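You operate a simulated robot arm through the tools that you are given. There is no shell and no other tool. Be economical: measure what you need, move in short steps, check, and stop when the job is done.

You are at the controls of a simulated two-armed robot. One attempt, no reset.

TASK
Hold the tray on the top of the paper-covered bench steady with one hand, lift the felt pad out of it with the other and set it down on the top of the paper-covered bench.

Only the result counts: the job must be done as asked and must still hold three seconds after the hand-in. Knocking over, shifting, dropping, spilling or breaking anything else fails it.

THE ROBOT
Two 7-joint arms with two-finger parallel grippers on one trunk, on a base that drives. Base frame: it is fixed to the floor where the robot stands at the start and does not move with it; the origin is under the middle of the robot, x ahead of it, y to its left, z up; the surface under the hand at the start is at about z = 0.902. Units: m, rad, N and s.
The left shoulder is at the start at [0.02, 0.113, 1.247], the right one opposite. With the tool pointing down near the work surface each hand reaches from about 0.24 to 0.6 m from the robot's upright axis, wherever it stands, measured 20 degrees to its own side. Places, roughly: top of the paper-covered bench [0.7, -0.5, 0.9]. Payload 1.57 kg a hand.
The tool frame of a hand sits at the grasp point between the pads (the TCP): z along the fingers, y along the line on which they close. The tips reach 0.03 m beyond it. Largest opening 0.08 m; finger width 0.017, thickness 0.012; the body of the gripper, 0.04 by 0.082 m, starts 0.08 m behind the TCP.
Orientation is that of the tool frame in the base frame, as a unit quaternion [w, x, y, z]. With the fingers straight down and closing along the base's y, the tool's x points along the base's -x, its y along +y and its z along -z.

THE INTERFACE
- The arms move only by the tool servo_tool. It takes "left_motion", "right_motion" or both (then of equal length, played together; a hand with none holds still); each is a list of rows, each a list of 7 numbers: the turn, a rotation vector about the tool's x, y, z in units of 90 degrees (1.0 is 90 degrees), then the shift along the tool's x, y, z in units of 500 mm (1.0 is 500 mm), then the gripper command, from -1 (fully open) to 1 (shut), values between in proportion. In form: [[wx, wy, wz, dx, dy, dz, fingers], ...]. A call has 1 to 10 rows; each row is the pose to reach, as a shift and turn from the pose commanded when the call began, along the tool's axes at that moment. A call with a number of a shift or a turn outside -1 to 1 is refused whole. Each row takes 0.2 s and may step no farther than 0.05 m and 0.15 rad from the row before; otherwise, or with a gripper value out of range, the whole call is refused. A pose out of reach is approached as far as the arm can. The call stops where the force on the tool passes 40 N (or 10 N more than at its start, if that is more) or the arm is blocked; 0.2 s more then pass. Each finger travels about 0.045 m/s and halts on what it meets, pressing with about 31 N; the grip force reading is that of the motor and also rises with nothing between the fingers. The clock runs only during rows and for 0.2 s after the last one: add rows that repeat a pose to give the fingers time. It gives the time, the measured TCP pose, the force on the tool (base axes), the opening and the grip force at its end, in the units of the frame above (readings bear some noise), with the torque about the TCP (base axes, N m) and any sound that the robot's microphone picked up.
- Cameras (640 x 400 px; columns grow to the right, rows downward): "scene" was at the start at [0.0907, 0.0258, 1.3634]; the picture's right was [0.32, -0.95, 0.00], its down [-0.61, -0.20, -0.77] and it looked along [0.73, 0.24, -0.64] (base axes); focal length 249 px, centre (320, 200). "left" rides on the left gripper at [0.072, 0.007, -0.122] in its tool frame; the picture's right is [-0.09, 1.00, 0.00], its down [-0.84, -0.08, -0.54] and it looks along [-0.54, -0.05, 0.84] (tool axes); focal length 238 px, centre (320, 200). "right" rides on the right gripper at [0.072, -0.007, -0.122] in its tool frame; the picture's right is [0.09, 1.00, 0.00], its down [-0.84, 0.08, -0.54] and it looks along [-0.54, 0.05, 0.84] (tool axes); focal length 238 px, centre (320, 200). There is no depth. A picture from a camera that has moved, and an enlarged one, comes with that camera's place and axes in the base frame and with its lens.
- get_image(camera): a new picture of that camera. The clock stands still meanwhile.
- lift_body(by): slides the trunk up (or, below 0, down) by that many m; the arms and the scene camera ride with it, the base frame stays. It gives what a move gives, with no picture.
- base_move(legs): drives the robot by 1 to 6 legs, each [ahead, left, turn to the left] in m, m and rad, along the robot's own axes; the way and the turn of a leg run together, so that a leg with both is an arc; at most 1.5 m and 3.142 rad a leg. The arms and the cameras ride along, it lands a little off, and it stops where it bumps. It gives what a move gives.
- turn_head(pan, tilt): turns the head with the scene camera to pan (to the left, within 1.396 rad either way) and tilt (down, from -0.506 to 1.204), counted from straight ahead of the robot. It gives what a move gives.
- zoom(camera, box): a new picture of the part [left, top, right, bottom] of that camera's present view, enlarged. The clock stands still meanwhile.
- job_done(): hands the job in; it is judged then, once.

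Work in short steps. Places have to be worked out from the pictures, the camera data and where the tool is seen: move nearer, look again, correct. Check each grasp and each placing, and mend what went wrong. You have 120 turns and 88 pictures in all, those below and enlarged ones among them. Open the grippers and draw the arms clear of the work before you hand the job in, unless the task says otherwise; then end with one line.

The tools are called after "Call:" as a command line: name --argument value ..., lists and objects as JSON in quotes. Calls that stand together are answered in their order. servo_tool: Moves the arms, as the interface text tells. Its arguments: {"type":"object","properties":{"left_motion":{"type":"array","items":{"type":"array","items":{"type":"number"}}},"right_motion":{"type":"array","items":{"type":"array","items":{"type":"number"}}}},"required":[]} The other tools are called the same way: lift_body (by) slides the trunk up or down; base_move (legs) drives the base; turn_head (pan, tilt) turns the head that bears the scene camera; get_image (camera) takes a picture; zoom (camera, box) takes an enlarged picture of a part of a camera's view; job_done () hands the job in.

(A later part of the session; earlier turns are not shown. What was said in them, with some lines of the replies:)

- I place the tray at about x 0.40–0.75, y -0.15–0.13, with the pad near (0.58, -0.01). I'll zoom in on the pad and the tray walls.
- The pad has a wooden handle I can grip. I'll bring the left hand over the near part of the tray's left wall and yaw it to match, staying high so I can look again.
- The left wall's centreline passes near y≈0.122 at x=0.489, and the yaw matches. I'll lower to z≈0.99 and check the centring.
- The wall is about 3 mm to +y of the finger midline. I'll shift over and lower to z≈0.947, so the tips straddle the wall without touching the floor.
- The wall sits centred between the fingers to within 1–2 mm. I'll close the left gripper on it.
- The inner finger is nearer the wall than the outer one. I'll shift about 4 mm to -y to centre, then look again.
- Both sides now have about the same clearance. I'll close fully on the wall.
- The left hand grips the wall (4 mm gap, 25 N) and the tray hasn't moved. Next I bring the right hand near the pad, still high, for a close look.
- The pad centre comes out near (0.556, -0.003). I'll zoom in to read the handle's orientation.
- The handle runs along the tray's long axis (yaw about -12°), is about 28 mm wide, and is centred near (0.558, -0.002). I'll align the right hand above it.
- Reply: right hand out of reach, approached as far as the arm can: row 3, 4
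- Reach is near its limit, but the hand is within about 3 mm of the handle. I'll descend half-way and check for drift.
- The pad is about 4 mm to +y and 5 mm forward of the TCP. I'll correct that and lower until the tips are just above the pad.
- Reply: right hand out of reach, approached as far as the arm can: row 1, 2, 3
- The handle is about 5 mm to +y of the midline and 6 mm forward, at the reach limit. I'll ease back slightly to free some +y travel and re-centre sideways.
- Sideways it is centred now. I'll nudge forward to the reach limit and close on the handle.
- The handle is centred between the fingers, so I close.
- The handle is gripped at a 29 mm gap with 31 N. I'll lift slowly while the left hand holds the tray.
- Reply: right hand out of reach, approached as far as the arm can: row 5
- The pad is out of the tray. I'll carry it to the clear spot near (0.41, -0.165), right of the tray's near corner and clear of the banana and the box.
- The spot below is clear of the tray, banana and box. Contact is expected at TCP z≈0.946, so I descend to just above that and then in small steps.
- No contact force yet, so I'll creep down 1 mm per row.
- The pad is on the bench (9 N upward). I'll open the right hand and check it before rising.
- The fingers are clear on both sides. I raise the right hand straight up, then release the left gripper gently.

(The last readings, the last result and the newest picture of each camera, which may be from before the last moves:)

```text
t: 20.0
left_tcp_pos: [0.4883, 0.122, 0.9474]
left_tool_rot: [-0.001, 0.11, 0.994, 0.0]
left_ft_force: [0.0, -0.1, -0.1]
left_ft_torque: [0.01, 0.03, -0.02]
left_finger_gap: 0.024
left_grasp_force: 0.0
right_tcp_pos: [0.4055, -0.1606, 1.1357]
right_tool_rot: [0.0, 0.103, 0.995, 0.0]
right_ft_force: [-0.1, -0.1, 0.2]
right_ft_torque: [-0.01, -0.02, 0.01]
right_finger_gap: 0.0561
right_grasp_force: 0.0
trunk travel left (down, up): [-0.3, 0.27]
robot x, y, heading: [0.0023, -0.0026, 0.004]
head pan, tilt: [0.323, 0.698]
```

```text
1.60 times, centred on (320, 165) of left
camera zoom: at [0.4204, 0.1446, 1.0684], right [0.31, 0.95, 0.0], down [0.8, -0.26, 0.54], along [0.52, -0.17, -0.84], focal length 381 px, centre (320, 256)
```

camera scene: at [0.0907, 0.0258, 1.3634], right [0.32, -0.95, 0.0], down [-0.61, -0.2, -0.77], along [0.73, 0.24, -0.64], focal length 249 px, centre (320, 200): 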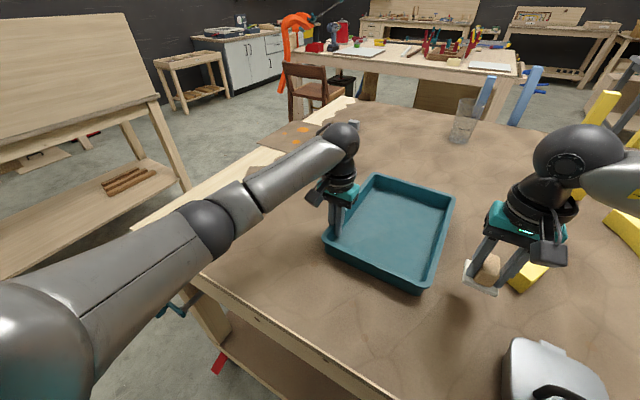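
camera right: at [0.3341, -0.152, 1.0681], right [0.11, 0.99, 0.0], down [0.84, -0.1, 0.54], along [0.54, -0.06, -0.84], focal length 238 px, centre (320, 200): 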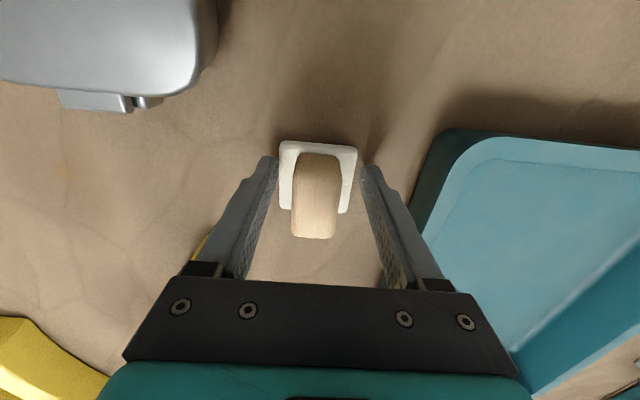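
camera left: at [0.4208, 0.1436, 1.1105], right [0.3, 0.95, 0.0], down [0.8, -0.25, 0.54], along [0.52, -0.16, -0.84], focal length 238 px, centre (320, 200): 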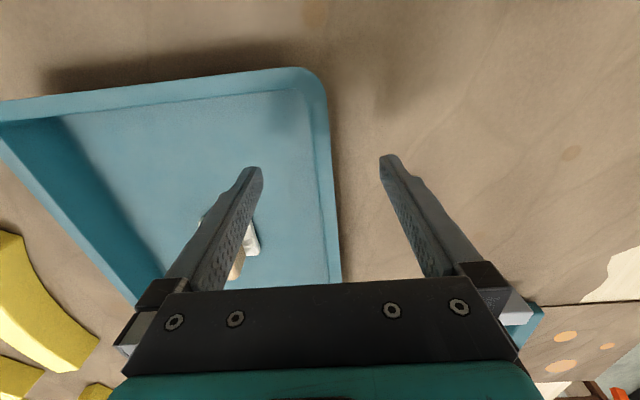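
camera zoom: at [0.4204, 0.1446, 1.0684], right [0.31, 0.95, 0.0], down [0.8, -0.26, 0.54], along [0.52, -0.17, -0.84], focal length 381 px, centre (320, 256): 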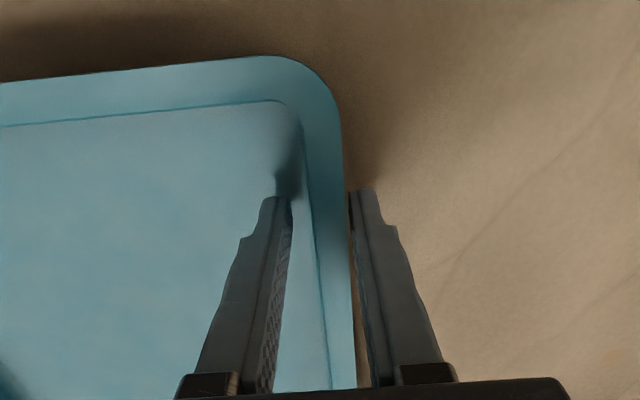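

The wall is free of both fingers. I'll open a bit more, raise the left hand and draw it away to the left, with the right hand also backing off.

Call:
servo_tool --left_motion '[[0, 0, 0, 0, 0, 0, -0.2], [0, 0, 0, 0, 0, 0, -0.3], [0, 0, 0, 0, 0, -0.05, -0.3], [0, 0, 0, 0, 0, -0.12, -0.3], [0, 0, 0, 0, 0, -0.2, -0.3], [0, 0, 0, 0, 0, -0.28, -0.3], [0, 0, 0, 0.02, 0.08, -0.32, -0.3], [0, 0, 0, 0.04, 0.16, -0.34, -0.3], [0, 0, 0, 0.06, 0.24, -0.36, -0.3], [0, 0, 0, 0.06, 0.32, -0.36, -0.3]]'

Call:
servo_tool --right_motion '[[0, 0, 0, 0.03, -0.03, -0.04, -1], [0, 0, 0, 0.06, -0.06, -0.08, -1], [0, 0, 0, 0.09, -0.12, -0.08, -1]]'

Call:
get_image --camera "scene"

Call:
get_image --camera "right"

```text
t: 22.2
left_tcp_pos: [0.4954, 0.2846, 1.1271]
left_tool_rot: [-0.001, 0.111, 0.994, -0.001]
left_ft_force: [-0.9, 0.0, 0.5]
left_ft_torque: [0.0, 0.02, 0.0]
left_finger_gap: 0.0522
left_grasp_force: 0.1
right_tcp_pos: [0.4068, -0.161, 1.1353]
right_tool_rot: [0.0, 0.103, 0.995, 0.0]
right_ft_force: [0.7, 0.2, 0.9]
right_ft_torque: [0.0, -0.01, 0.02]
right_finger_gap: 0.0561
right_grasp_force: 0.1
trunk travel left (down, up): [-0.3, 0.27]
robot x, y, heading: [-0.0024, 0.0007, 0.002]
head pan, tilt: [0.323, 0.698]
```

```text
t: 23.0
left_tcp_pos: [0.4957, 0.2826, 1.127]
left_tool_rot: [0.0, 0.11, 0.994, 0.0]
left_ft_force: [-0.7, 0.0, 0.0]
left_ft_torque: [0.04, 0.04, 0.0]
left_finger_gap: 0.052
left_grasp_force: 0.1
right_tcp_pos: [0.3499, -0.2102, 1.1772]
right_tool_rot: [-0.001, 0.104, 0.995, 0.0]
right_ft_force: [-0.2, -0.1, 0.2]
right_ft_torque: [-0.01, -0.04, 0.01]
right_finger_gap: 0.0802
right_grasp_force: 0.1
trunk travel left (down, up): [-0.3, 0.27]
robot x, y, heading: [0.0031, 0.002, 0.001]
head pan, tilt: [0.323, 0.698]
```

```text
51 pictures are left
camera scene: at [0.0901, 0.0249, 1.3635], right [0.32, -0.95, 0.0], down [-0.61, -0.2, -0.77], along [0.73, 0.24, -0.64], focal length 249 px, centre (320, 200)
```

scene: 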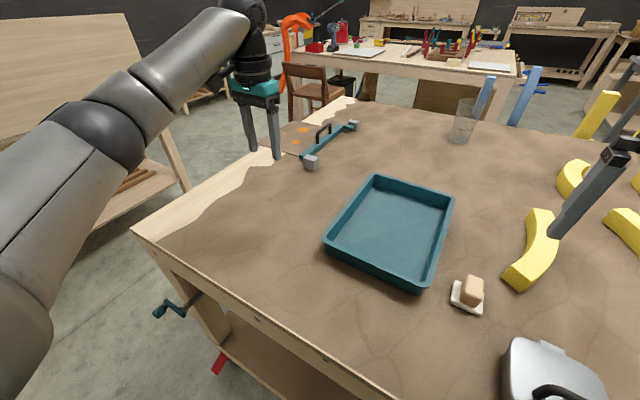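

```text
50 pictures are left
camera right: at [0.2776, -0.2023, 1.2984], right [0.11, 0.99, 0.0], down [0.83, -0.1, 0.54], along [0.54, -0.06, -0.84], focal length 238 px, centre (320, 200)
```

right: 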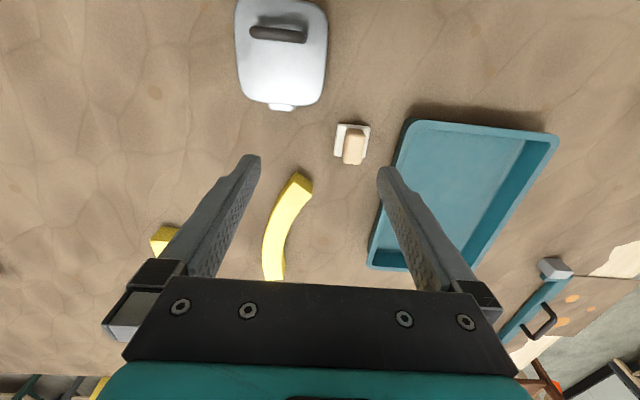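

The pad stands upright on the bench, the tray is essentially where it was, nothing else has been touched, and both hands are open and clear. I'm handing in.

Call:
job_done

```text
The job is handed in.
```

The felt pad is out of the tray and standing upright on the paper-covered bench, to the right of the tray's near corner. The left hand held the tray throughout; it shifted by no more than about 3 mm, and nothing else was touched.
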